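You operate a simulated robot arm through the tools that you are given. There is no shell and no other tool.

You are at the controls of a simulated robot arm. One attempt, no reset.

JOB
Lock the ring that the pick card names in the green case.
Fine: lid shut, catch locked; the other rings stay.

Only the result counts: the job must be done as asked and must still hold three seconds after the hand-in. Knocking over, shifting, dropping, spilling or breaking anything else fails it. A push-on lid holds only when it is set on centred and level and pressed home; a screw cap is set on level and turned clockwise until tight.

ROBOT AND FRAMES
A 6-joint arm with a two-finger gripper, fixed in place. Base frame: the origin is on the floor under the middle of its stand, x ahead of it, y to its left, z up. Units: m, degrees, N and s.
It reaches about 1.572 m from its shoulder. Its first joint turns from -166.0 to 166.0 degrees. Payload 2.45 kg.
The TCP is the grasp point between the finger pads, 0.02 m short of the fingertips. In the tool frame z runs along the fingers and y along their closing line. The gripper opens to 0.14 m; its body begins 0.168 m behind the TCP.
Orientation is that of the tool frame in the base frame, as [roll, pitch, yaw] about the fixed x, y, z axes, in that order (R = Rz(yaw) Ry(pitch) Rx(roll)). With the fingers straight down and closing along the base's y, the tool's x points along the base's -x, its y along +y and its z along -z.

CONTROLS
- The arm moves only by the tool servo_tool. Its argument "rows" is one flat list of numbers, 7 for each row, row after row: the shift along the tool's x, y, z in mm, then the turn, a rotation vector about the tool's x, y, z in degrees, then the closure in counts, from 0 (fully open) to 255 (shut). In form: [x, y, z, ax, ay, az, grip, x, y, z, ax, ay, az, grip, ...]. A call has 1 to 20 rows; each row shifts and turns the commanded pose from where the row before left it, along the tool's axes as they then stand. Each row takes 0.2 s and may step no farther than 0.05 m and 8.6 degrees from the row before; otherwise, or with a gripper value out of range, the whole call is refused. A pose out of reach is approached as far as the arm can. The call stops where the force on the tool passes 90 N (or 10 N more than at its start, if that is more) or the arm is blocked; 0.2 s more then pass. The fingers move at their own pace (about 0.045 m/s each) and stop on an object; they squeeze with about 36 N. The grip force told is the motor's: it shows also when the fingers shut on nothing. Time passes only in rows, and 0.2 s behind the last, so rows that do not move let the fingers close. The reply holds the time, the measured pose of the TCP, the force on the tool along the base axes, the opening and the grip force, in the units named above and with some noise, with the torque about the TCP (base axes, N m) and any sound that the robot's microphone picked up, and new pictures: "views" is both (left out), scene, wrist or none.
- Cameras (640 x 400 px; columns grow to the right, rows downward): "scene" is fixed at [0.2192, 0.5, 1.4425]; the picture's right is [-0.23, -0.97, 0.00], its down [-0.50, 0.12, -0.86] and it looks along [0.83, -0.20, -0.52] (base axes); focal length 350 px, centre (320, 200). "wrist" rides on the gripper at [0.078, 0.011, -0.209] in the tool frame; the picture's right is [-0.14, 0.99, 0.00], its down [-0.92, -0.13, -0.37] and it looks along [-0.37, -0.05, 0.93] (tool axes); focal length 280 px, centre (320, 200). There is no depth. A picture from a camera that has moved, and an enlarged one, comes with that camera's place and axes in the base frame and with its lens.
- enlarge(camera, box): a new picture of the part [left, top, right, bottom] of that camera's present view, enlarged. The clock stands still meanwhile.
- hand_in(): hands the job in; it is judged then, once.

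Nothing tells you positions but the pictures and the camera data. Unless the task says otherwise, let go and move clear before handing in.

The tools are called after ">>>" as name(argument=value, ...) on one line, values as JSON. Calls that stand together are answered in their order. servo_tool: Moves the arm, as the interface text tells. Its arguments: {"type":"object","properties":{"rows":{"type":"array","items":{"type":"number"}},"views":{"type":"string","enum":["both","scene","wrist","none"]}},"required":["rows"]} The other tools are called the same way: enlarge (camera, box) takes an enlarged picture of a part of a camera's view; hand_in () hands the job in.

At the start:

```text
time_s: 0.0
tool_pos: [0.5363, 0.4133, 1.2326]
orientation: [-180.0, 0.0, -179.9]
ft_force: [-0.1, 0.5, -0.5]
moment: [0.02, 0.02, 0.02]
opening: 0.1402
grip_force: 0.0
```

scene: 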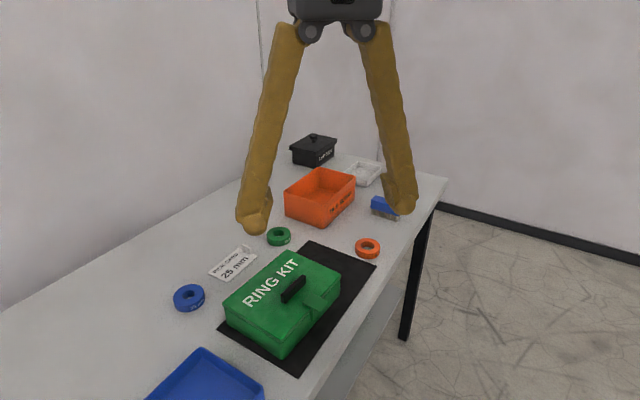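
wrist: 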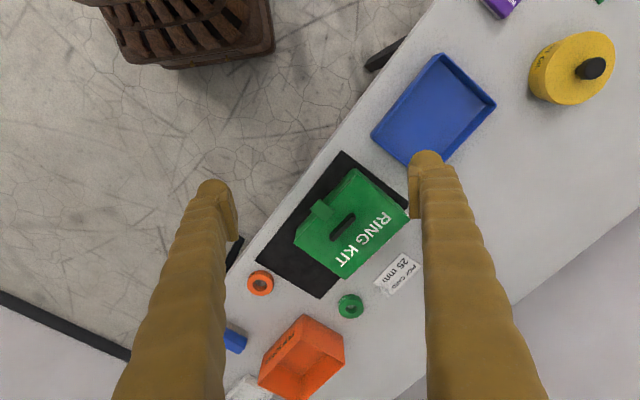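

I see a green "RING KIT" case on a black mat, a pick card reading "25 mm", and rings in blue, green and orange. I'll enlarge the views to read the details.

>>> enlarge(camera="scene", box=[160, 220, 400, 370])

>>> enlarge(camera="wrist", box=[220, 140, 440, 340])

>>> enlarge(camera="scene", box=[160, 240, 280, 315])

>>> enlarge(camera="scene", box=[340, 220, 400, 270])

```text
2.67 times, centred on (280, 295) of scene
camera zoom: at [0.2192, 0.5, 1.4425], right [-0.23, -0.97, 0.0], down [-0.5, 0.12, -0.86], along [0.83, -0.2, -0.52], focal length 934 px, centre (427, -53)
```

zoom: 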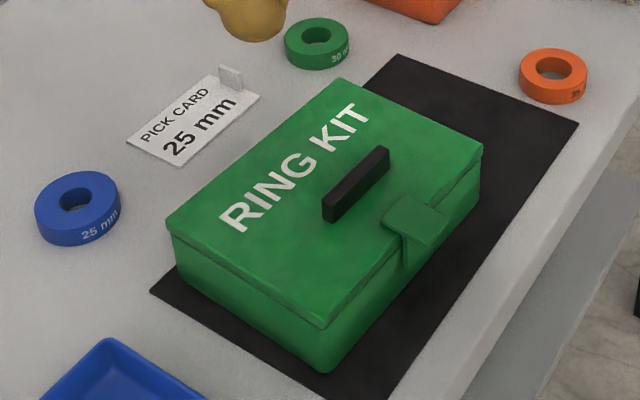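

```text
2.00 times, centred on (330, 240) of wrist
camera zoom: at [0.4568, 0.424, 1.4423], right [0.14, 0.99, 0.0], down [0.92, -0.13, 0.37], along [0.37, -0.05, -0.93], focal length 561 px, centre (300, 120)
```

zoom: 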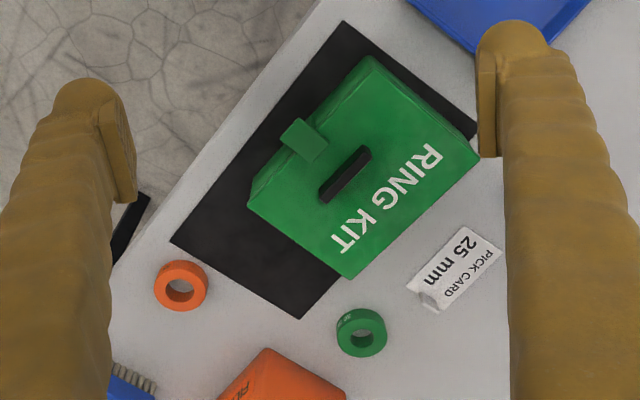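

```text
5.33 times, centred on (220, 278) of scene
camera zoom: at [0.2192, 0.5, 1.4425], right [-0.23, -0.97, 0.0], down [-0.5, 0.12, -0.86], along [0.83, -0.2, -0.52], focal length 1868 px, centre (853, -213)
```

zoom: 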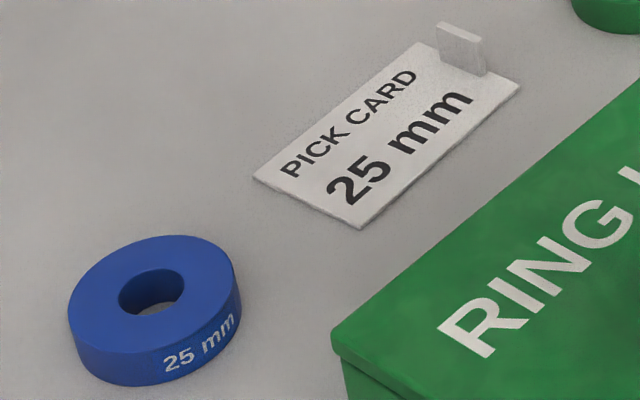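

```text
8.00 times, centred on (370, 245) of scene
camera zoom: at [0.2192, 0.5, 1.4425], right [-0.23, -0.97, 0.0], down [-0.5, 0.12, -0.86], along [0.83, -0.2, -0.52], focal length 2802 px, centre (-80, -160)
```

zoom: 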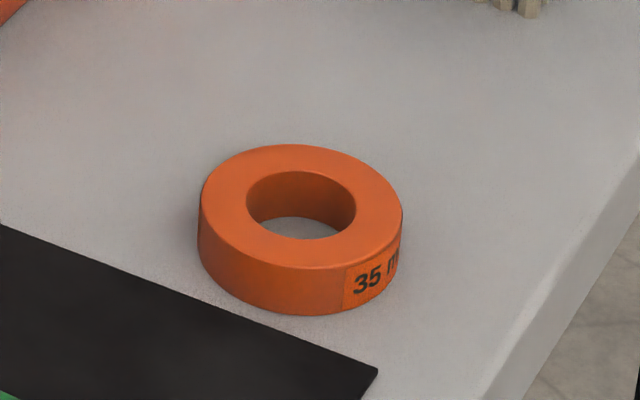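

The blue ring is the 25 mm one that the card names. I take the case to be at about (0.75, 0.45), its top at z≈0.90, and the catch on the side facing the robot. I'll move in for a closer look with the wrist camera aligned to the case.

>>> servo_tool(rows=[-32.8, -2.6, 26.6, 0, 0, 0, 0, -32.8, -2.6, 26.6, 0, 0, 0, 0, -32.8, -2.6, 26.6, 0, 0, 0, 0, -32.8, -2.6, 26.6, 0, 0, 0, 0, -32.8, -2.6, 26.6, 0, 0, 0, 0, 0, 0, 0, 0, 0, -8.26, 0, 0, 0, 0, 0, 0, -8.26, 0, 0, 0, 0, 0, 0, -8.26, 0, 0, 0, 0, 0, 0, -8.26, 0, 0, 0, 0, 0, 0, -8.26, 0], views="both")

```text
time_s: 2.2
tool_pos: [0.6982, 0.4002, 1.0995]
orientation: [180.0, -0.1, -138.6]
ft_force: [-0.6, -0.3, -0.9]
moment: [0.0, 0.02, 0.0]
opening: 0.1399
grip_force: 0.1
camera wrist: at [0.6334, 0.3566, 1.3094], right [-0.55, 0.83, 0.0], down [0.78, 0.51, 0.37], along [0.31, 0.2, -0.93], focal length 280 px, centre (320, 200)
```

scene: 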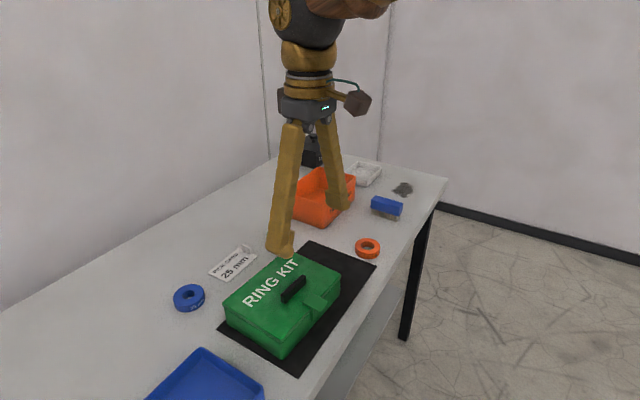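
wrist: 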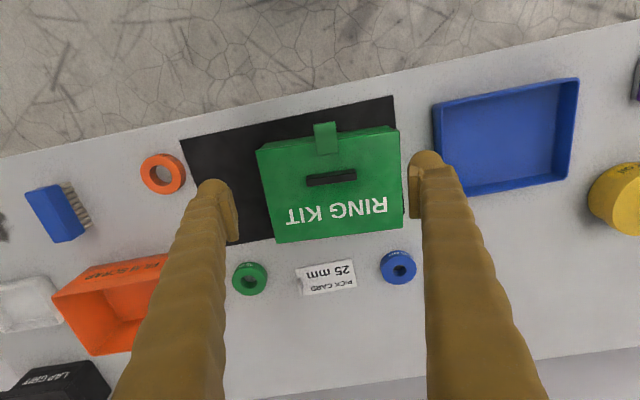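

The case now sits between the fingers in the wrist view, with the catch at the top (front) edge. I'll enlarge the lid and the catch.

>>> enlarge(camera="wrist", box=[240, 100, 420, 260])

>>> enlarge(camera="wrist", box=[300, 110, 360, 160])

>>> enlarge(camera="scene", box=[270, 260, 360, 360])

```text
2.50 times, centred on (330, 180) of wrist
camera zoom: at [0.6334, 0.3566, 1.3094], right [-0.55, 0.83, 0.0], down [0.78, 0.51, 0.37], along [0.31, 0.2, -0.93], focal length 701 px, centre (295, 250)
```

zoom: 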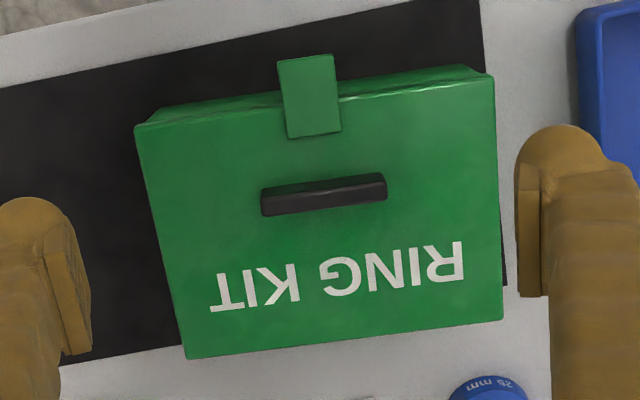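

```text
8.00 times, centred on (330, 135) of wrist
camera zoom: at [0.6334, 0.3566, 1.3094], right [-0.55, 0.83, 0.0], down [0.78, 0.51, 0.37], along [0.31, 0.2, -0.93], focal length 2243 px, centre (240, 720)
```

zoom: 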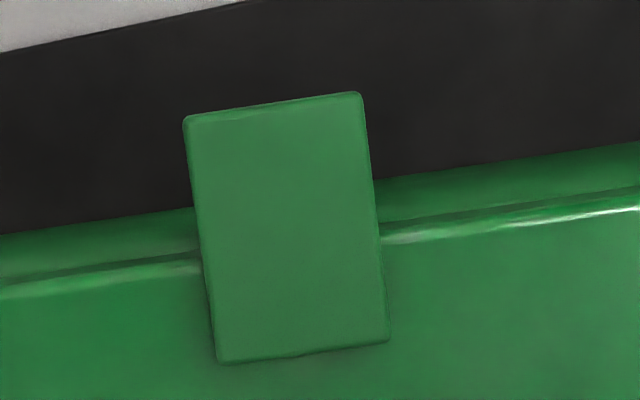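

```text
4.00 times, centred on (315, 310) of scene
camera zoom: at [0.2192, 0.5, 1.4425], right [-0.23, -0.97, 0.0], down [-0.5, 0.12, -0.86], along [0.83, -0.2, -0.52], focal length 1401 px, centre (340, -240)
```

zoom: 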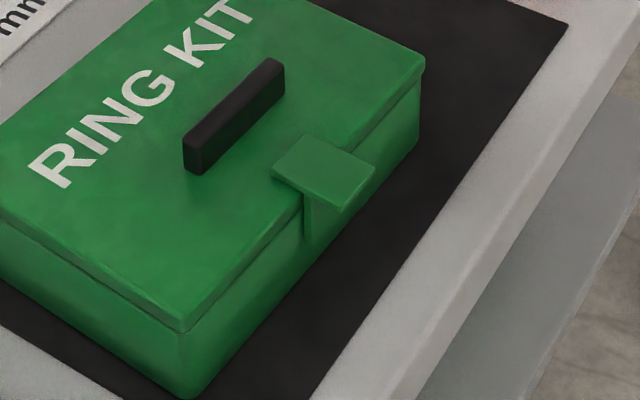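

The catch is a plate that overhangs the lid on a vertical arm at the front. To understand how it works, I'll back off and look at it from a lower angle in front.

>>> servo_tool(rows=[44.5, 0, 0, 0, 0, 0, 0, 44.5, 0, 0, 0, 0, 0, 0, 44.5, 0, 0, 0, 0, 0, 0, 44.5, 0, 0, 0, 0, 0, 0, 0, 0, 0, 0, -8, 0, 0, 0, 0, 0, 0, -8, 0, 0, 0, 0, 0, 0, -8, 0, 0, 0, 0, 0, 0, -8, 0, 0, 0, 0, 0, 0, -8, 0, 0, 0, 0, 0, 0, -8, 0, 0, 29.7, 0, 26.8, 0, 0, 0, 0, 29.7, 0, 26.8, 0, 0, 0, 0, 29.7, 0, 26.8, 0, 0, 0, 0], views="both")

```text
time_s: 5.0
tool_pos: [0.5716, 0.2845, 0.9812]
orientation: [180.0, 47.8, -138.6]
ft_force: [0.4, 1.7, -0.7]
moment: [-0.01, -0.01, -0.01]
opening: 0.1401
grip_force: 0.1
out of reach, approached as far as the arm can: row 13
camera wrist: at [0.4084, 0.1542, 1.0637], right [-0.59, 0.8, 0.1], down [0.34, 0.13, 0.93], along [0.73, 0.58, -0.35], focal length 280 px, centre (320, 200)
```

scene: 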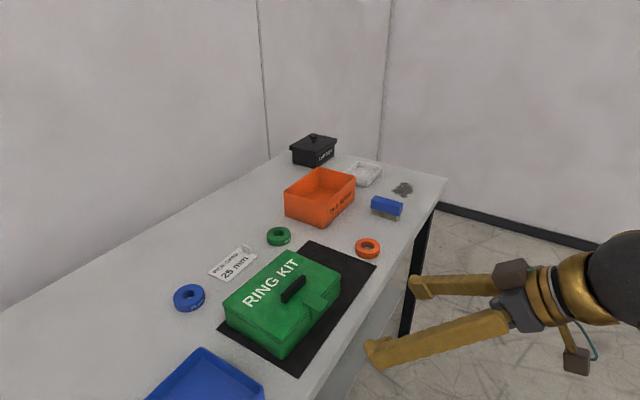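
wrist: 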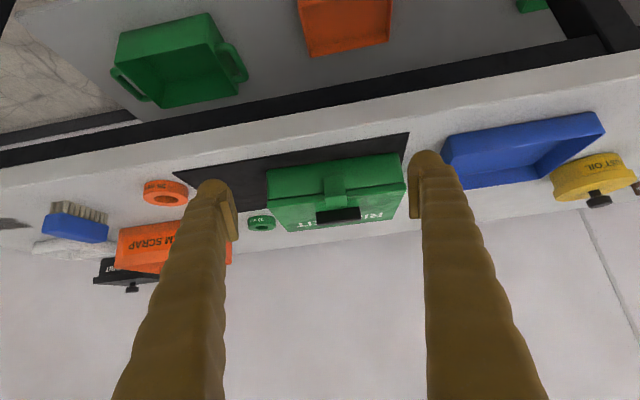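

From the low front view the image is upside-down, with base up pointing down the picture. I'll enlarge the catch.

>>> enlarge(camera="wrist", box=[260, 140, 420, 240])

>>> enlarge(camera="wrist", box=[304, 165, 364, 215])

>>> enlarge(camera="scene", box=[290, 270, 350, 320])

>>> enlarge(camera="scene", box=[120, 220, 360, 380])

```text
4.00 times, centred on (340, 190) of wrist
camera zoom: at [0.4084, 0.1542, 1.0637], right [-0.59, 0.8, 0.1], down [0.34, 0.13, 0.93], along [0.73, 0.58, -0.35], focal length 1122 px, centre (240, 240)
```

zoom: 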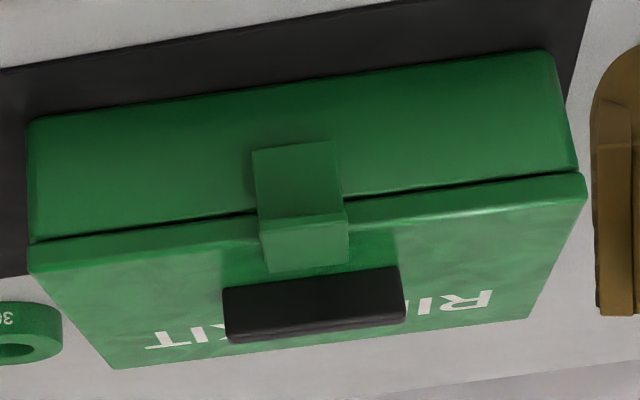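

```text
8.00 times, centred on (334, 190) of wrist
camera zoom: at [0.4084, 0.1542, 1.0637], right [-0.59, 0.8, 0.1], down [0.34, 0.13, 0.93], along [0.73, 0.58, -0.35], focal length 2243 px, centre (208, 280)
```

zoom: 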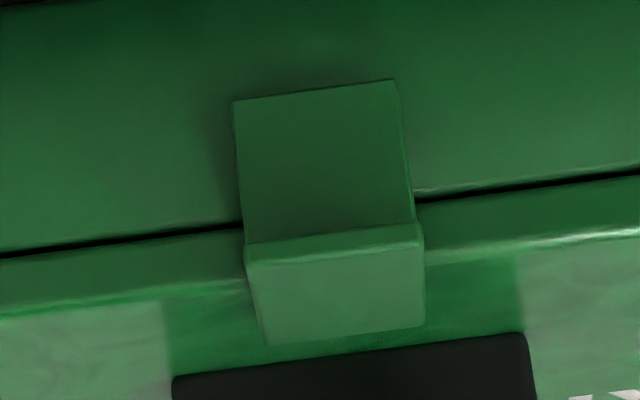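

```text
8.00 times, centred on (320, 295) of scene
camera zoom: at [0.2192, 0.5, 1.4425], right [-0.23, -0.97, 0.0], down [-0.5, 0.12, -0.86], along [0.83, -0.2, -0.52], focal length 2802 px, centre (320, -560)
```

zoom: 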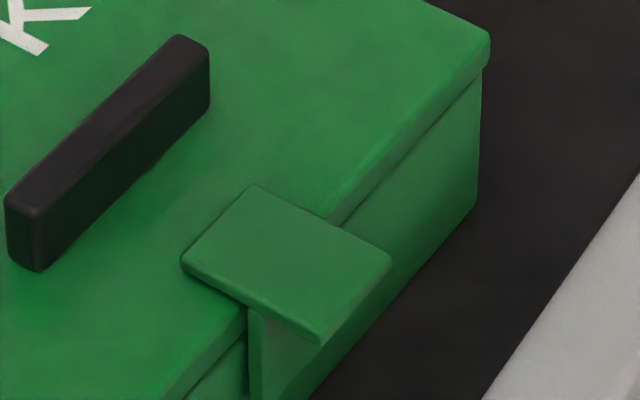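

```text
2.50 times, centred on (240, 300) of scene
camera zoom: at [0.2192, 0.5, 1.4425], right [-0.23, -0.97, 0.0], down [-0.5, 0.12, -0.86], along [0.83, -0.2, -0.52], focal length 876 px, centre (520, -50)
```

zoom: 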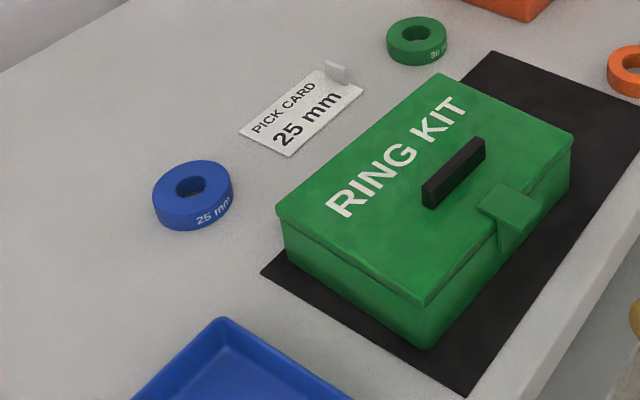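

The catch looks like an L-shaped hook in front of the wall with a lip over the lid. I'll zoom in further to see its pivot and thickness.

>>> enlarge(camera="scene", box=[305, 285, 335, 310])

>>> enlarge(camera="wrist", box=[320, 165, 350, 190])

>>> enlarge(camera="scene", box=[215, 240, 305, 310])

```text
16.00 times, centred on (320, 298) of scene
camera zoom: at [0.2192, 0.5, 1.4425], right [-0.23, -0.97, 0.0], down [-0.5, 0.12, -0.86], along [0.83, -0.2, -0.52], focal length 5604 px, centre (320, -1360)
```

zoom: 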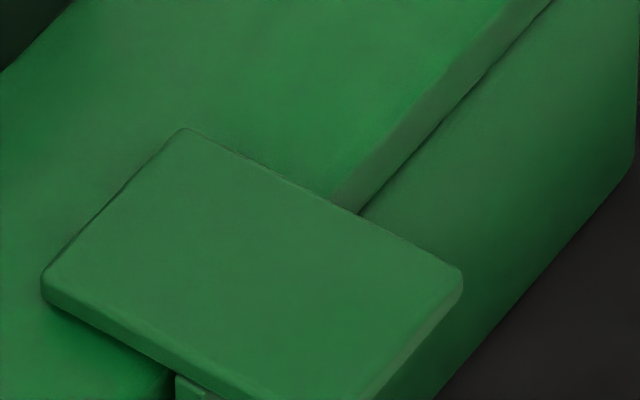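

```text
16.00 times, centred on (335, 178) of wrist
camera zoom: at [0.4084, 0.1542, 1.0637], right [-0.59, 0.8, 0.1], down [0.34, 0.13, 0.93], along [0.73, 0.58, -0.35], focal length 4486 px, centre (80, 560)
```

zoom: 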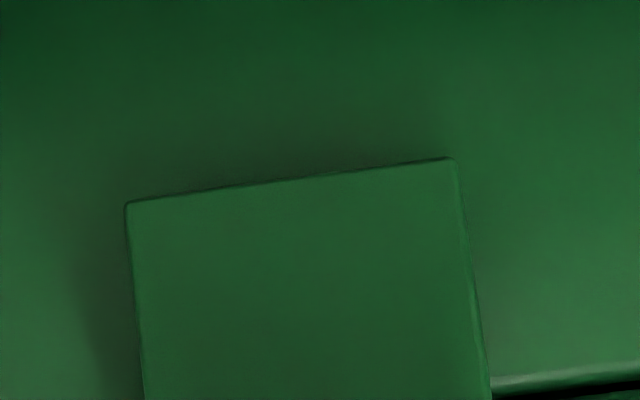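

```text
5.71 times, centred on (260, 275) of scene
camera zoom: at [0.2192, 0.5, 1.4425], right [-0.23, -0.97, 0.0], down [-0.5, 0.12, -0.86], along [0.83, -0.2, -0.52], focal length 2001 px, centre (663, -229)
```

zoom: 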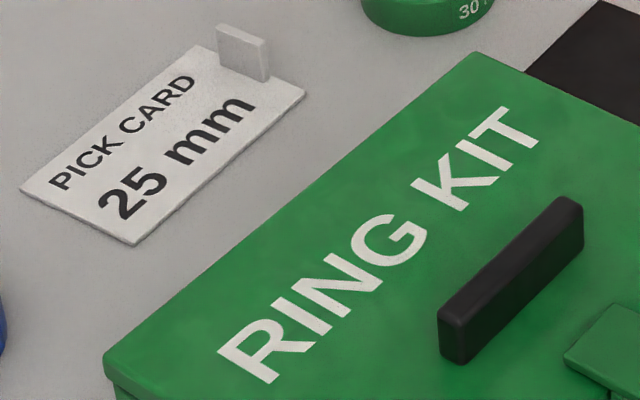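

>>> enlarge(camera="scene", box=[308, 296, 338, 321])

>>> enlarge(camera="scene", box=[300, 290, 345, 325])

```text
16.00 times, centred on (323, 308) of scene
camera zoom: at [0.2192, 0.5, 1.4425], right [-0.23, -0.97, 0.0], down [-0.5, 0.12, -0.86], along [0.83, -0.2, -0.52], focal length 5604 px, centre (272, -1536)
```

zoom: 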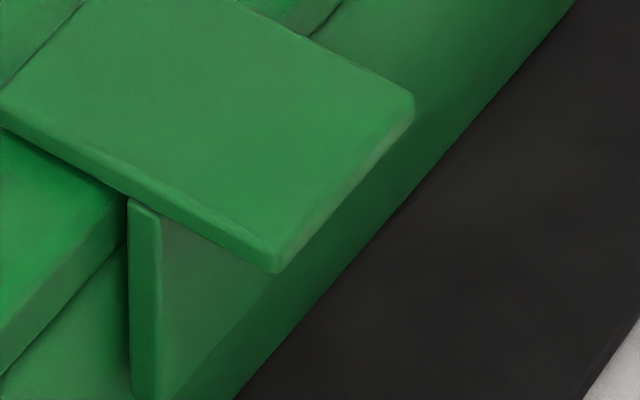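

```text
11.43 times, centred on (322, 308) of scene
camera zoom: at [0.2192, 0.5, 1.4425], right [-0.23, -0.97, 0.0], down [-0.5, 0.12, -0.86], along [0.83, -0.2, -0.52], focal length 4003 px, centre (291, -1029)
```

zoom: 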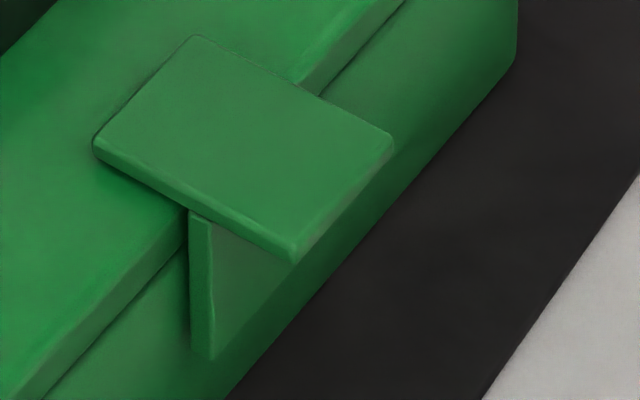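

The catch is T-shaped in profile. A thin vertical plate stands on the front wall, with a top plate about 42 mm deep that reaches about 18 mm over the lid and about 24 mm outward as a tab. I'll return to vertical above it with the fingers closed, then gently press the outer tab down.

>>> servo_tool(rows=[-29.7, 0, -26.8, 0, 0, 0, 255, -29.7, 0, -26.8, 0, 0, 0, 255, -29.7, 0, -26.8, 0, 0, 0, 255, 0, 0, 0, 0, 8, 0, 255, 0, 0, 0, 0, 8, 0, 255, 0, 0, 0, 0, 8, 0, 255, 0, 0, 0, 0, 8, 0, 255, 0, 0, 0, 0, 8, 0, 255, 0, 0, 0, 0, 8, 0, 255, 0, 0, 0, 0, 0, 0.4, 255], views="both")

```text
time_s: 7.2
tool_pos: [0.5701, 0.2841, 1.105]
orientation: [-180.0, 0.0, -139.1]
ft_force: [-0.2, 0.4, -1.1]
moment: [0.01, 0.0, 0.0]
opening: 0.0
grip_force: 29.5
camera wrist: at [0.5042, 0.2417, 1.3132], right [-0.54, 0.84, 0.0], down [0.78, 0.51, 0.37], along [0.31, 0.2, -0.93], focal length 280 px, centre (320, 200)
```

scene: 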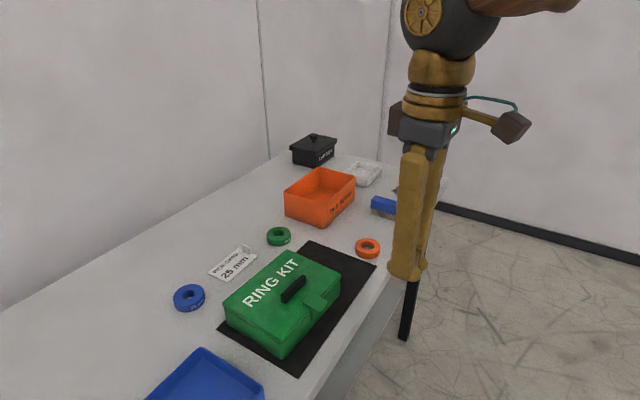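
wrist: 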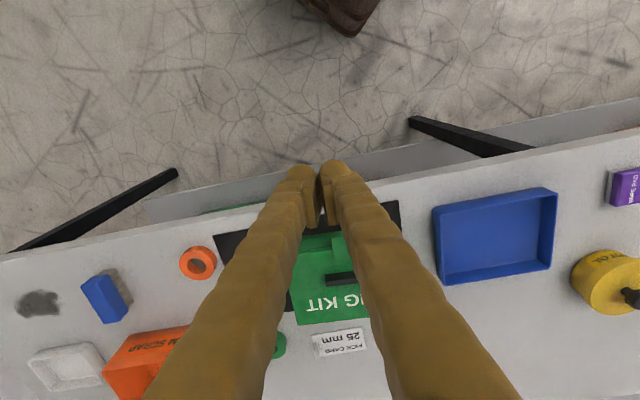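

>>> enlarge(camera="wrist", box=[270, 140, 380, 230])

>>> enlarge(camera="scene", box=[370, 180, 450, 300])

```text
4.44 times, centred on (325, 185) of wrist
camera zoom: at [0.5042, 0.2417, 1.3132], right [-0.54, 0.84, 0.0], down [0.78, 0.51, 0.37], along [0.31, 0.2, -0.93], focal length 1246 px, centre (298, 267)
```

zoom: 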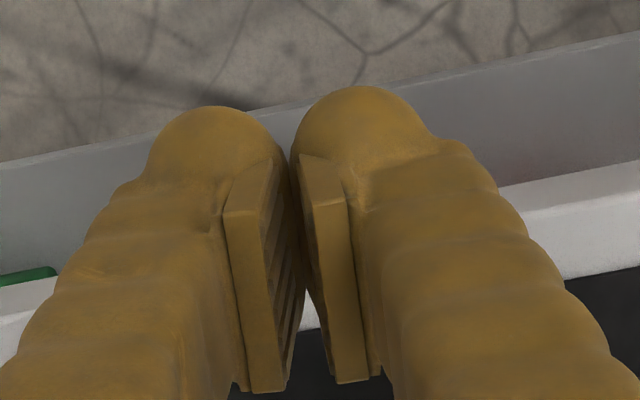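

```text
3.33 times, centred on (410, 240) of scene
camera zoom: at [0.2192, 0.5, 1.4425], right [-0.23, -0.97, 0.0], down [-0.5, 0.12, -0.86], along [0.83, -0.2, -0.52], focal length 1168 px, centre (20, 67)
```

zoom: 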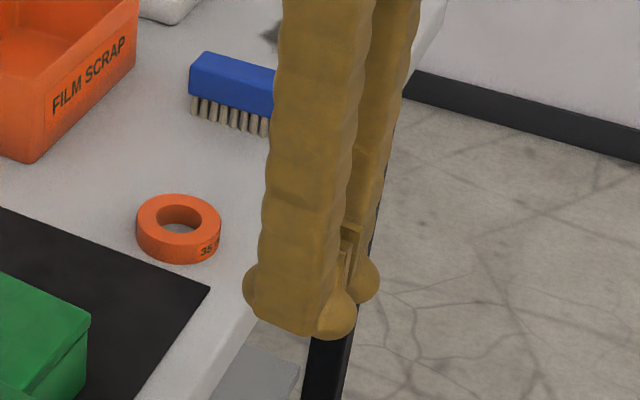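

The fingertips are bulky, about 40 mm across the pads. I'll position them above the outer edge of the tab with the tips about 18 mm above it.

>>> servo_tool(rows=[-43.1, 4.5, 0, 0, 0, 0, 255, -43.1, 4.5, 0, 0, 0, 0, 255, -43.1, 4.5, 0, 0, 0, 0, 255, 0, 0, 45, 0, 0, 0, 255, 0, 0, 45, 0, 0, 0, 255, 0, 0, 45, 0, 0, 0, 255], views="both")

>>> enlarge(camera="scene", box=[270, 240, 370, 340])

>>> enlarge(camera="wrist", box=[260, 130, 400, 240])

```text
time_s: 8.6
tool_pos: [0.6583, 0.3812, 0.9686]
orientation: [179.9, 0.1, -139.1]
ft_force: [0.5, 0.0, -0.1]
moment: [-0.01, 0.0, -0.01]
opening: 0.0
grip_force: 29.6
camera wrist: at [0.592, 0.3377, 1.1769], right [-0.54, 0.84, 0.0], down [0.78, 0.51, 0.37], along [0.31, 0.2, -0.93], focal length 280 px, centre (320, 200)
```

scene: 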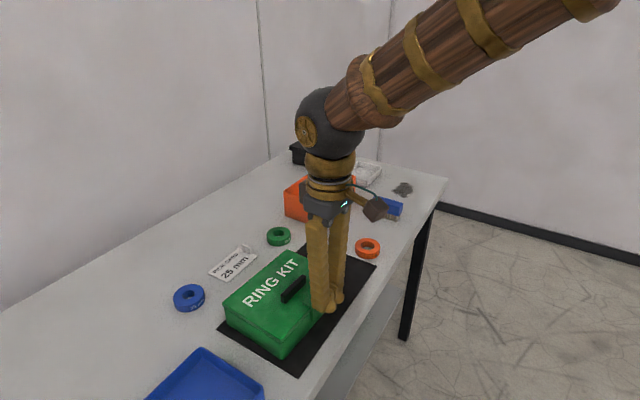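
wrist: 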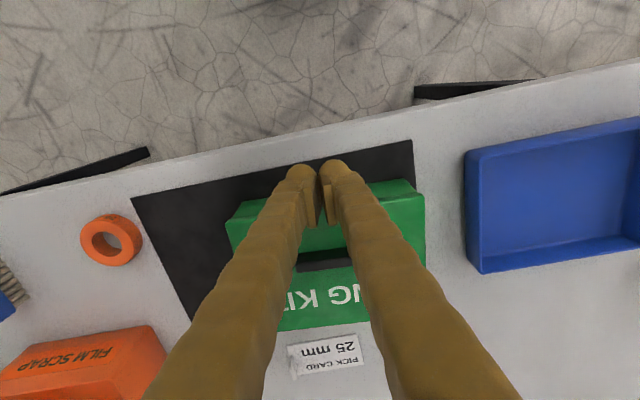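

```text
4.00 times, centred on (320, 290) of scene
camera zoom: at [0.2192, 0.5, 1.4425], right [-0.23, -0.97, 0.0], down [-0.5, 0.12, -0.86], along [0.83, -0.2, -0.52], focal length 1401 px, centre (320, -160)
```

zoom: 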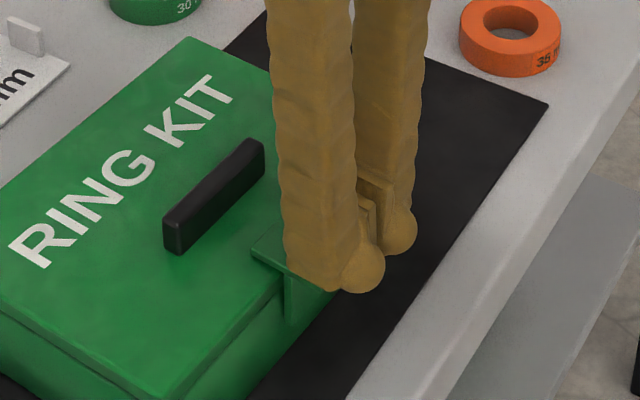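

```text
3.64 times, centred on (330, 185) of wrist
camera zoom: at [0.592, 0.3377, 1.1769], right [-0.54, 0.84, 0.0], down [0.78, 0.51, 0.37], along [0.31, 0.2, -0.93], focal length 1020 px, centre (284, 254)
```

zoom: 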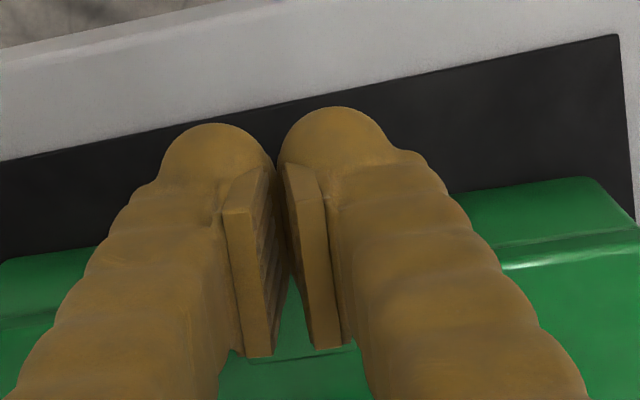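

The tips are about 16 mm above the tab and cover its outer 14 mm. I'll shift 4 mm outward and descend in small steps, watching the force.

>>> servo_tool(rows=[4, 0, 5, 0, 0, 0, 255, 0, 0, 3, 0, 0, 0, 255, 0, 0, 2, 0, 0, 0, 255], views="none")

```text
time_s: 9.4
tool_pos: [0.6558, 0.3785, 0.9586]
orientation: [180.0, -0.1, -139.0]
ft_force: [-0.2, 0.3, 0.5]
moment: [0.01, 0.01, 0.01]
opening: 0.0001
grip_force: 29.5
```

>>> servo_tool(rows=[0, 0, 2, 0, 0, 0, 255, 0, 0, 1, 0, 0, 0, 255], views="none")

>>> servo_tool(rows=[0, 0, 1, 0, 0, 0, 255, 0, 0, 1, 0, 0, 0, 255], views="none")

>>> servo_tool(rows=[0, 0, 1, 0, 0, 0, 255, 0, 0, 1, 0, 0, 0, 255], views="scene")

```text
time_s: 10.0
tool_pos: [0.6555, 0.3775, 0.9546]
orientation: [180.0, 0.0, -139.1]
ft_force: [-0.2, -0.2, 0.1]
moment: [0.0, -0.04, -0.02]
opening: 0.0003
grip_force: 29.2
```

```text
time_s: 10.6
tool_pos: [0.6545, 0.3776, 0.9527]
orientation: [-180.0, 0.0, -139.1]
ft_force: [0.5, -0.8, -0.4]
moment: [-0.02, -0.01, 0.0]
opening: 0.0001
grip_force: 29.1
```

```text
time_s: 11.2
tool_pos: [0.6557, 0.3778, 0.9514]
orientation: [-180.0, 0.0, -139.1]
ft_force: [-1.0, 0.7, -0.3]
moment: [-0.01, 0.03, -0.01]
opening: 0.0001
grip_force: 29.7
```

scene: 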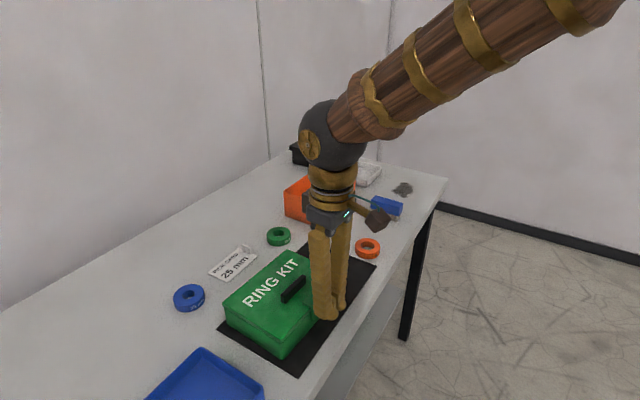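

No contact yet with the tips at about z=0.931. I'll continue in small steps.

>>> servo_tool(rows=[0, 0, 1, 0, 0, 0, 255, 0, 0, 1, 0, 0, 0, 255], views="none")

>>> servo_tool(rows=[0, 0, 1, 0, 0, 0, 255, 0, 0, 1, 0, 0, 0, 255], views="none")

>>> enlarge(camera="scene", box=[290, 270, 360, 330])

```text
time_s: 11.8
tool_pos: [0.6552, 0.3771, 0.9506]
orientation: [179.9, 0.0, -139.1]
ft_force: [-10.3, -7.6, 21.8]
moment: [0.01, 0.02, 0.02]
opening: 0.0063
grip_force: 30.1
```

```text
time_s: 12.4
tool_pos: [0.6557, 0.3766, 0.9485]
orientation: [180.0, 0.0, -139.1]
ft_force: [-27.0, -24.4, 58.9]
moment: [0.01, 0.06, 0.01]
opening: 0.0061
grip_force: 29.8
```

```text
6.67 times, centred on (325, 300) of scene
camera zoom: at [0.2192, 0.5, 1.4425], right [-0.23, -0.97, 0.0], down [-0.5, 0.12, -0.86], along [0.83, -0.2, -0.52], focal length 2335 px, centre (287, -467)
```

zoom: 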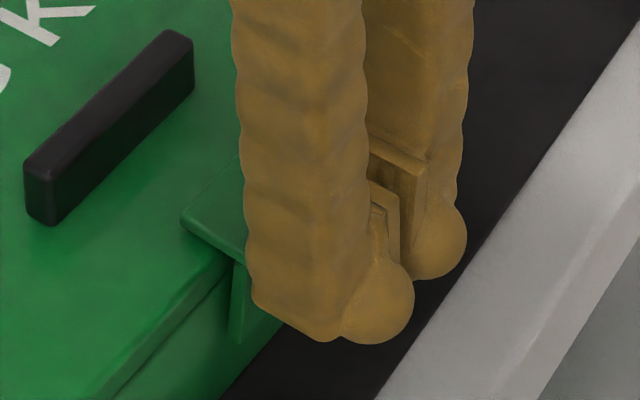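

The tab takes about 59 N with only about 2 mm of give, and it drags the tool outward. That drag fits a catch that pivots outward about its lower edge. I'll check whether it has moved.

>>> enlarge(camera="scene", box=[300, 285, 340, 320])

>>> enlarge(camera="scene", box=[200, 230, 360, 370])

>>> enlarge(camera="wrist", box=[260, 130, 400, 240])

```text
11.43 times, centred on (320, 302) of scene
camera zoom: at [0.2192, 0.5, 1.4425], right [-0.23, -0.97, 0.0], down [-0.5, 0.12, -0.86], along [0.83, -0.2, -0.52], focal length 4003 px, centre (320, -971)
```

zoom: 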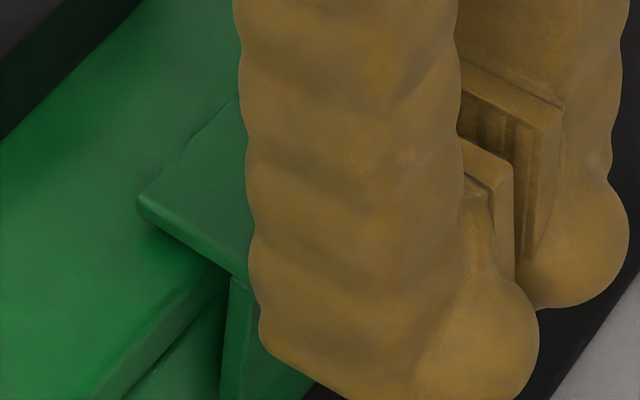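

```text
2.86 times, centred on (280, 300) of scene
camera zoom: at [0.2192, 0.5, 1.4425], right [-0.23, -0.97, 0.0], down [-0.5, 0.12, -0.86], along [0.83, -0.2, -0.52], focal length 1001 px, centre (434, -86)
```

zoom: 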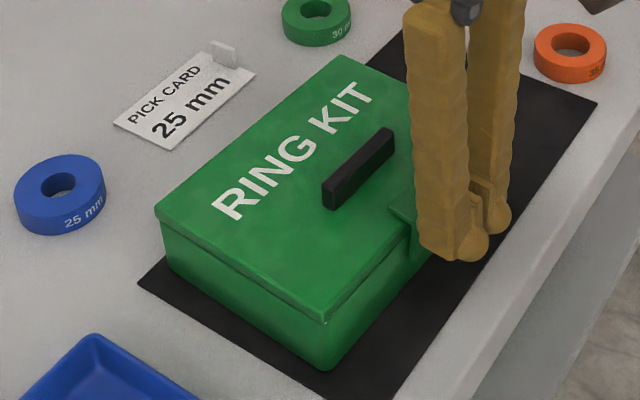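

```text
3.64 times, centred on (330, 185) of wrist
camera zoom: at [0.5887, 0.3328, 1.1577], right [-0.54, 0.84, 0.0], down [0.78, 0.51, 0.37], along [0.31, 0.2, -0.93], focal length 1020 px, centre (284, 254)
```

zoom: 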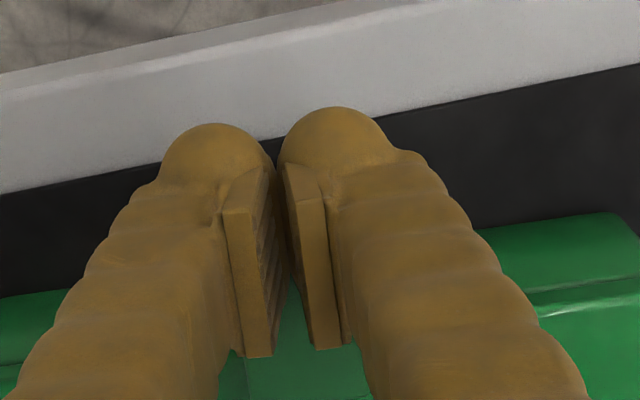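

The vertical plate now leans outward and the lip has lifted, so pressing works. I'll follow the arc outward and down in small steps.

>>> servo_tool(rows=[1.5, 0, 0.5, 0, 0, 0, 255, 1.5, 0, 1, 0, 0, 0, 255], views="none")

>>> servo_tool(rows=[1, 0, 1, 0, 0, 0, 255, 1, 0, 1, 0, 0, 0, 255], views="scene")

>>> enlarge(camera="scene", box=[300, 285, 340, 320])

```text
time_s: 13.0
tool_pos: [0.6524, 0.3741, 0.9483]
orientation: [180.0, 0.0, -139.1]
ft_force: [-32.2, -22.8, 60.0]
moment: [0.07, 0.13, 0.09]
opening: 0.0059
grip_force: 29.2
```

```text
time_s: 13.6
tool_pos: [0.6523, 0.3736, 0.9459]
orientation: [179.9, 0.0, -139.1]
ft_force: [-37.4, -35.6, 67.1]
moment: [-0.02, 0.08, 0.03]
opening: 0.006
grip_force: 29.3
```

scene: 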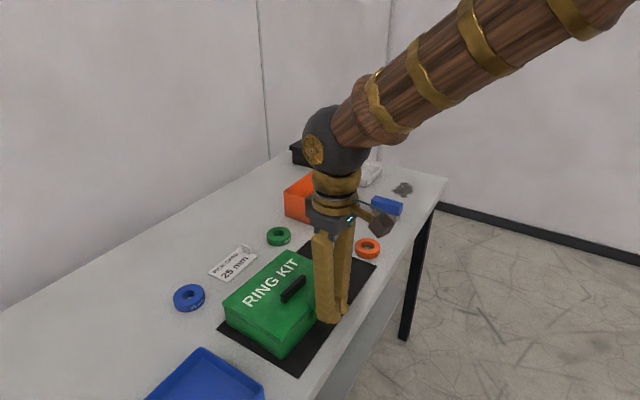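

```text
11.43 times, centred on (320, 302) of scene
camera zoom: at [0.2192, 0.5, 1.4425], right [-0.23, -0.97, 0.0], down [-0.5, 0.12, -0.86], along [0.83, -0.2, -0.52], focal length 4003 px, centre (320, -971)
```

zoom: 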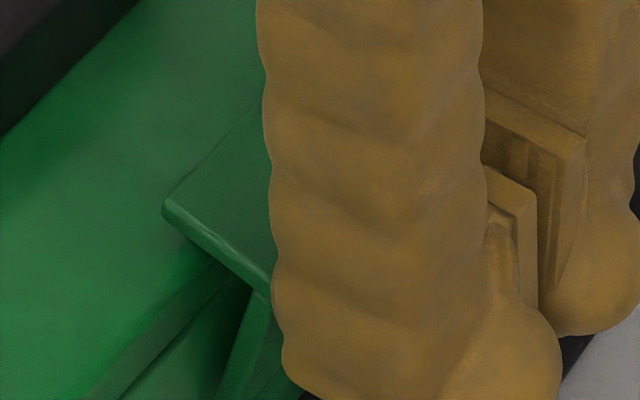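

The catch is clearly rotating, its plate leaning outward. I'll continue downward.

>>> servo_tool(rows=[1, 0, 1, 0, 0, 0, 255, 1, 0, 1, 0, 0, 0, 255, 1, 0, 1, 0, 0, 0, 255], views="none")

>>> servo_tool(rows=[1, 0, 1, 0, 0, 0, 255, 1, 0, 1, 0, 0, 0, 255, 1, 0, 1, 0, 0, 0, 255], views="scene")

>>> enlarge(camera="scene", box=[300, 285, 340, 320])

```text
time_s: 14.4
tool_pos: [0.65, 0.3725, 0.9395]
orientation: [-180.0, 0.0, -139.1]
ft_force: [-17.7, -27.5, 29.8]
moment: [-0.22, 0.17, -0.4]
opening: 0.0063
grip_force: 29.0
```

```text
time_s: 15.2
tool_pos: [0.6471, 0.37, 0.9373]
orientation: [180.0, 0.1, -139.1]
ft_force: [-0.3, -0.4, 0.3]
moment: [-0.02, -0.03, 0.0]
opening: 0.0001
grip_force: 29.5
```

scene: 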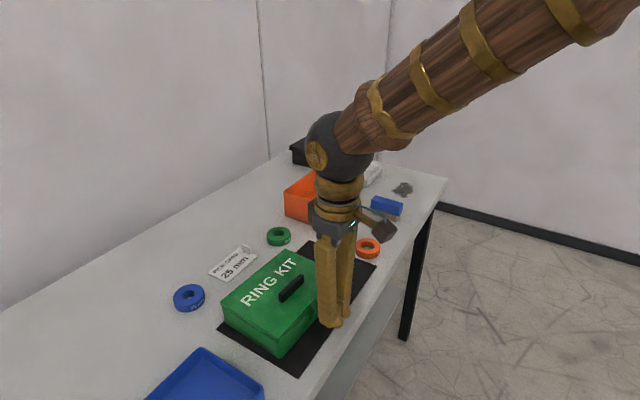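

```text
11.43 times, centred on (320, 302) of scene
camera zoom: at [0.2192, 0.5, 1.4425], right [-0.23, -0.97, 0.0], down [-0.5, 0.12, -0.86], along [0.83, -0.2, -0.52], focal length 4003 px, centre (320, -971)
```

zoom: 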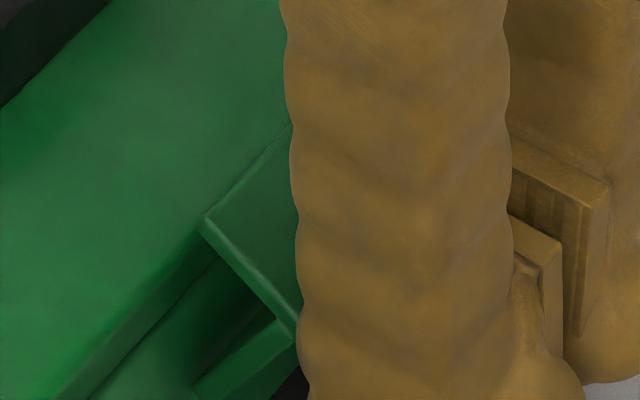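

The force dropped to zero and the catch stands tilted at about 45–50°. I'll raise the tool and check the catch and the case position.

>>> servo_tool(rows=[2, 0, -10, 0, 0, 0, 255, 0, 0, -30, 0, 0, 0, 255, 0, 0, -40, 0, 0, 0, 255, 20, 0, -40, 0, 0, 0, 255, 40, 0, 0, 0, 0, 0, 255, 40, 0, 0, 0, 0, 0, 255, 40, 0, 0, 0, 0, 0, 0], views="both")

>>> enlarge(camera="scene", box=[120, 220, 360, 380])

>>> enlarge(camera="scene", box=[290, 280, 350, 330])

```text
time_s: 16.8
tool_pos: [0.5403, 0.2774, 1.0604]
orientation: [-180.0, 0.0, -139.2]
ft_force: [0.3, 0.4, 0.8]
moment: [0.0, -0.01, -0.02]
opening: 0.0337
grip_force: 0.2
camera wrist: at [0.4744, 0.2337, 1.2686], right [-0.55, 0.84, 0.0], down [0.78, 0.51, 0.37], along [0.31, 0.2, -0.93], focal length 280 px, centre (320, 200)
```

scene: 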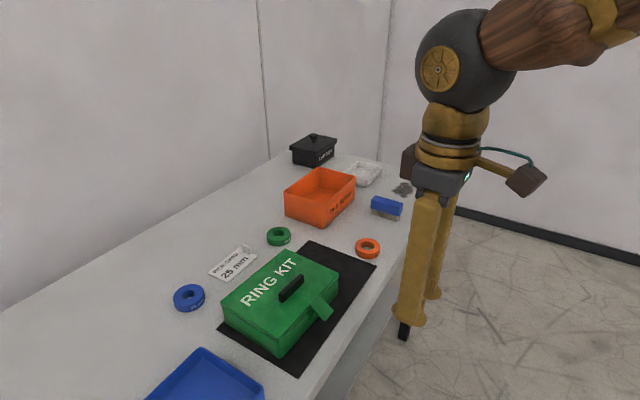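
wrist: 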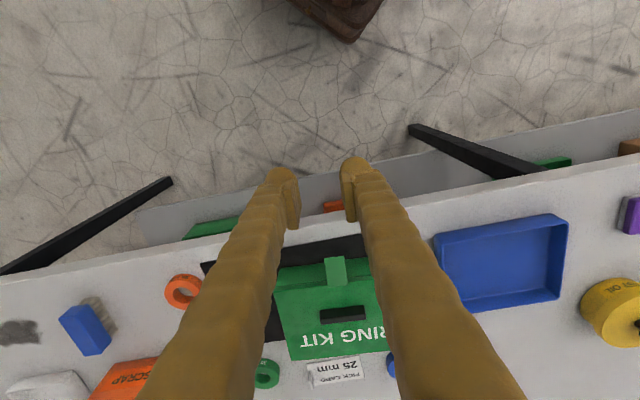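

```text
2.50 times, centred on (240, 300) of scene
camera zoom: at [0.2192, 0.5, 1.4425], right [-0.23, -0.97, 0.0], down [-0.5, 0.12, -0.86], along [0.83, -0.2, -0.52], focal length 876 px, centre (520, -50)
```

zoom: 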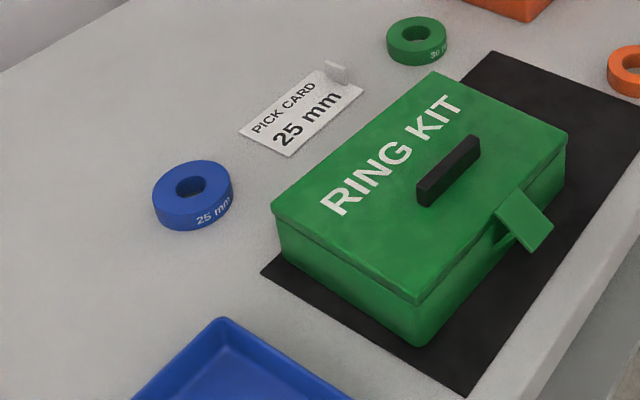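

```text
8.00 times, centred on (320, 305) of scene
camera zoom: at [0.2192, 0.5, 1.4425], right [-0.23, -0.97, 0.0], down [-0.5, 0.12, -0.86], along [0.83, -0.2, -0.52], focal length 2802 px, centre (320, -640)
```

zoom: 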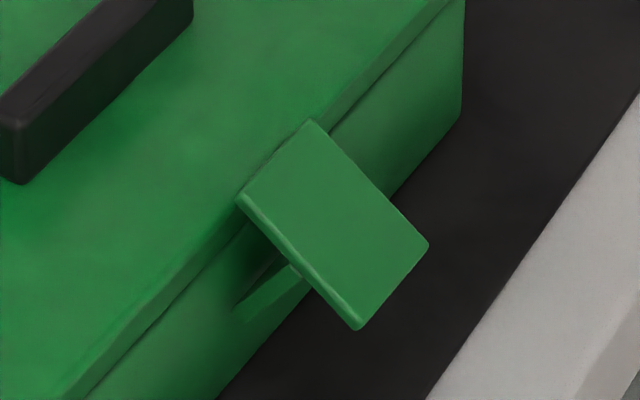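

The catch is now open and stays open. The case has shifted a few mm inward. I'll take a closer look with the wrist camera.

>>> enlarge(camera="wrist", box=[265, 235, 400, 365])

>>> enlarge(camera="wrist", box=[310, 245, 360, 295])

```text
3.08 times, centred on (332, 300) of wrist
camera zoom: at [0.4744, 0.2337, 1.2686], right [-0.55, 0.84, 0.0], down [0.78, 0.51, 0.37], along [0.31, 0.2, -0.93], focal length 863 px, centre (282, -108)
```

zoom: 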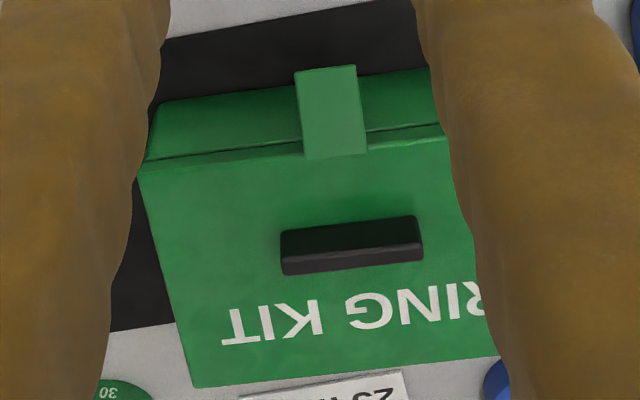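

```text
8.00 times, centred on (335, 270) of wrist
camera zoom: at [0.4744, 0.2337, 1.2686], right [-0.55, 0.84, 0.0], down [0.78, 0.51, 0.37], along [0.31, 0.2, -0.93], focal length 2243 px, centre (200, -360)
```

zoom: 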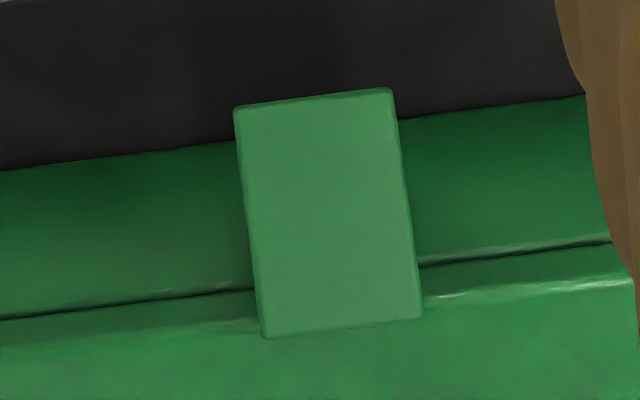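

The catch is open by about 35–40° and holds there. The lid handle is a bar about 68 × 12 × 17 mm, centred near (0.728, 0.438) with its top at z≈0.945. I'll straddle its two ends, so that the closing line is parallel to the back hinge, and check the alignment from above.

>>> servo_tool(rows=[-49.4, -0.3, 0, 0, 0, 0, 80, -49.4, -0.3, 0, 0, 0, 0, 80, -49.4, -0.3, 0, 0, 0, 0, 80, -49.4, -0.3, 0, 0, 0, 0, 80, -49.4, -0.3, 0, 0, 0, 0, 80, 0, 0, 30, 0, 0, 0, 80, 0, 0, 30, 0, 0, 0, 80], views="both")

>>> enlarge(camera="wrist", box=[220, 110, 420, 270])

>>> enlarge(camera="scene", box=[220, 200, 360, 320])

```text
time_s: 18.4
tool_pos: [0.7273, 0.4383, 1.0019]
orientation: [-180.0, 0.0, -139.1]
ft_force: [0.2, 0.5, 1.1]
moment: [0.0, 0.04, 0.01]
opening: 0.096
grip_force: 0.0
camera wrist: at [0.6612, 0.3952, 1.2093], right [-0.54, 0.84, 0.0], down [0.78, 0.51, 0.37], along [0.31, 0.2, -0.93], focal length 280 px, centre (320, 200)
```

scene: 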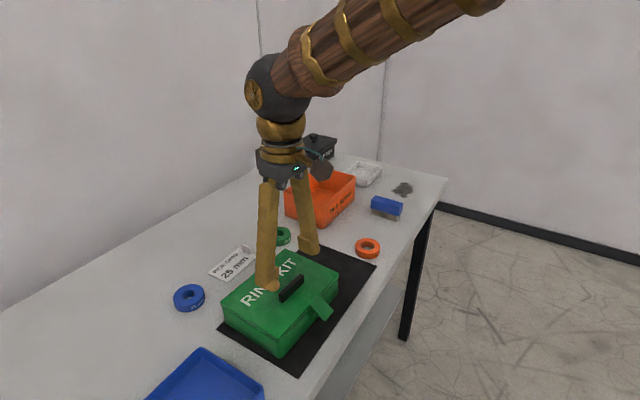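
wrist: 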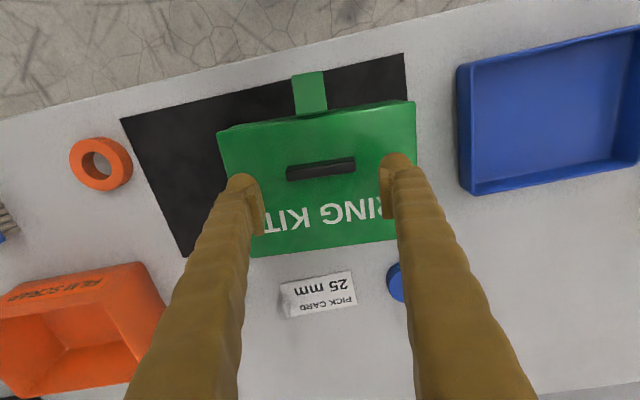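

```text
2.50 times, centred on (320, 190) of wrist
camera zoom: at [0.6612, 0.3952, 1.2093], right [-0.54, 0.84, 0.0], down [0.78, 0.51, 0.37], along [0.31, 0.2, -0.93], focal length 701 px, centre (320, 225)
```

zoom: 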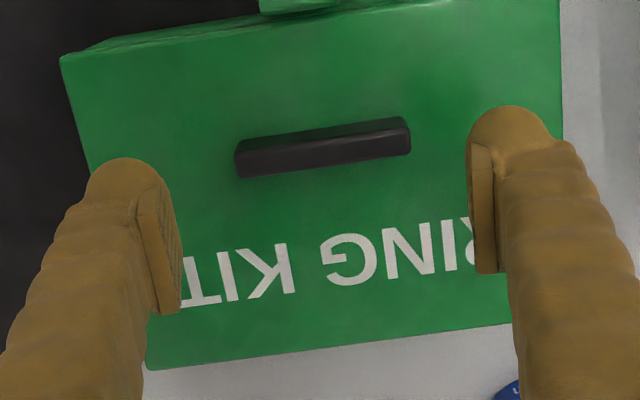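

```text
3.33 times, centred on (290, 260) of scene
camera zoom: at [0.2192, 0.5, 1.4425], right [-0.23, -0.97, 0.0], down [-0.5, 0.12, -0.86], along [0.83, -0.2, -0.52], focal length 1168 px, centre (420, 0)
```

zoom: 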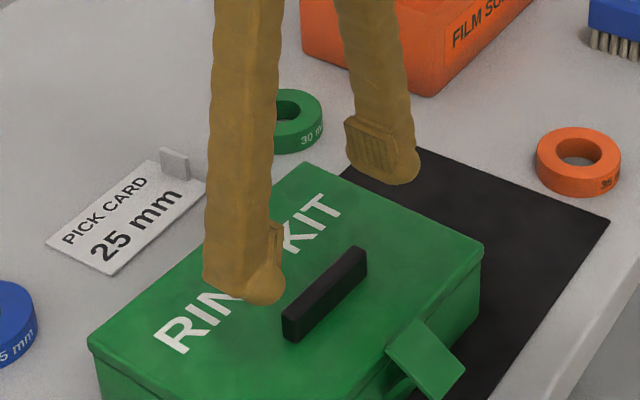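

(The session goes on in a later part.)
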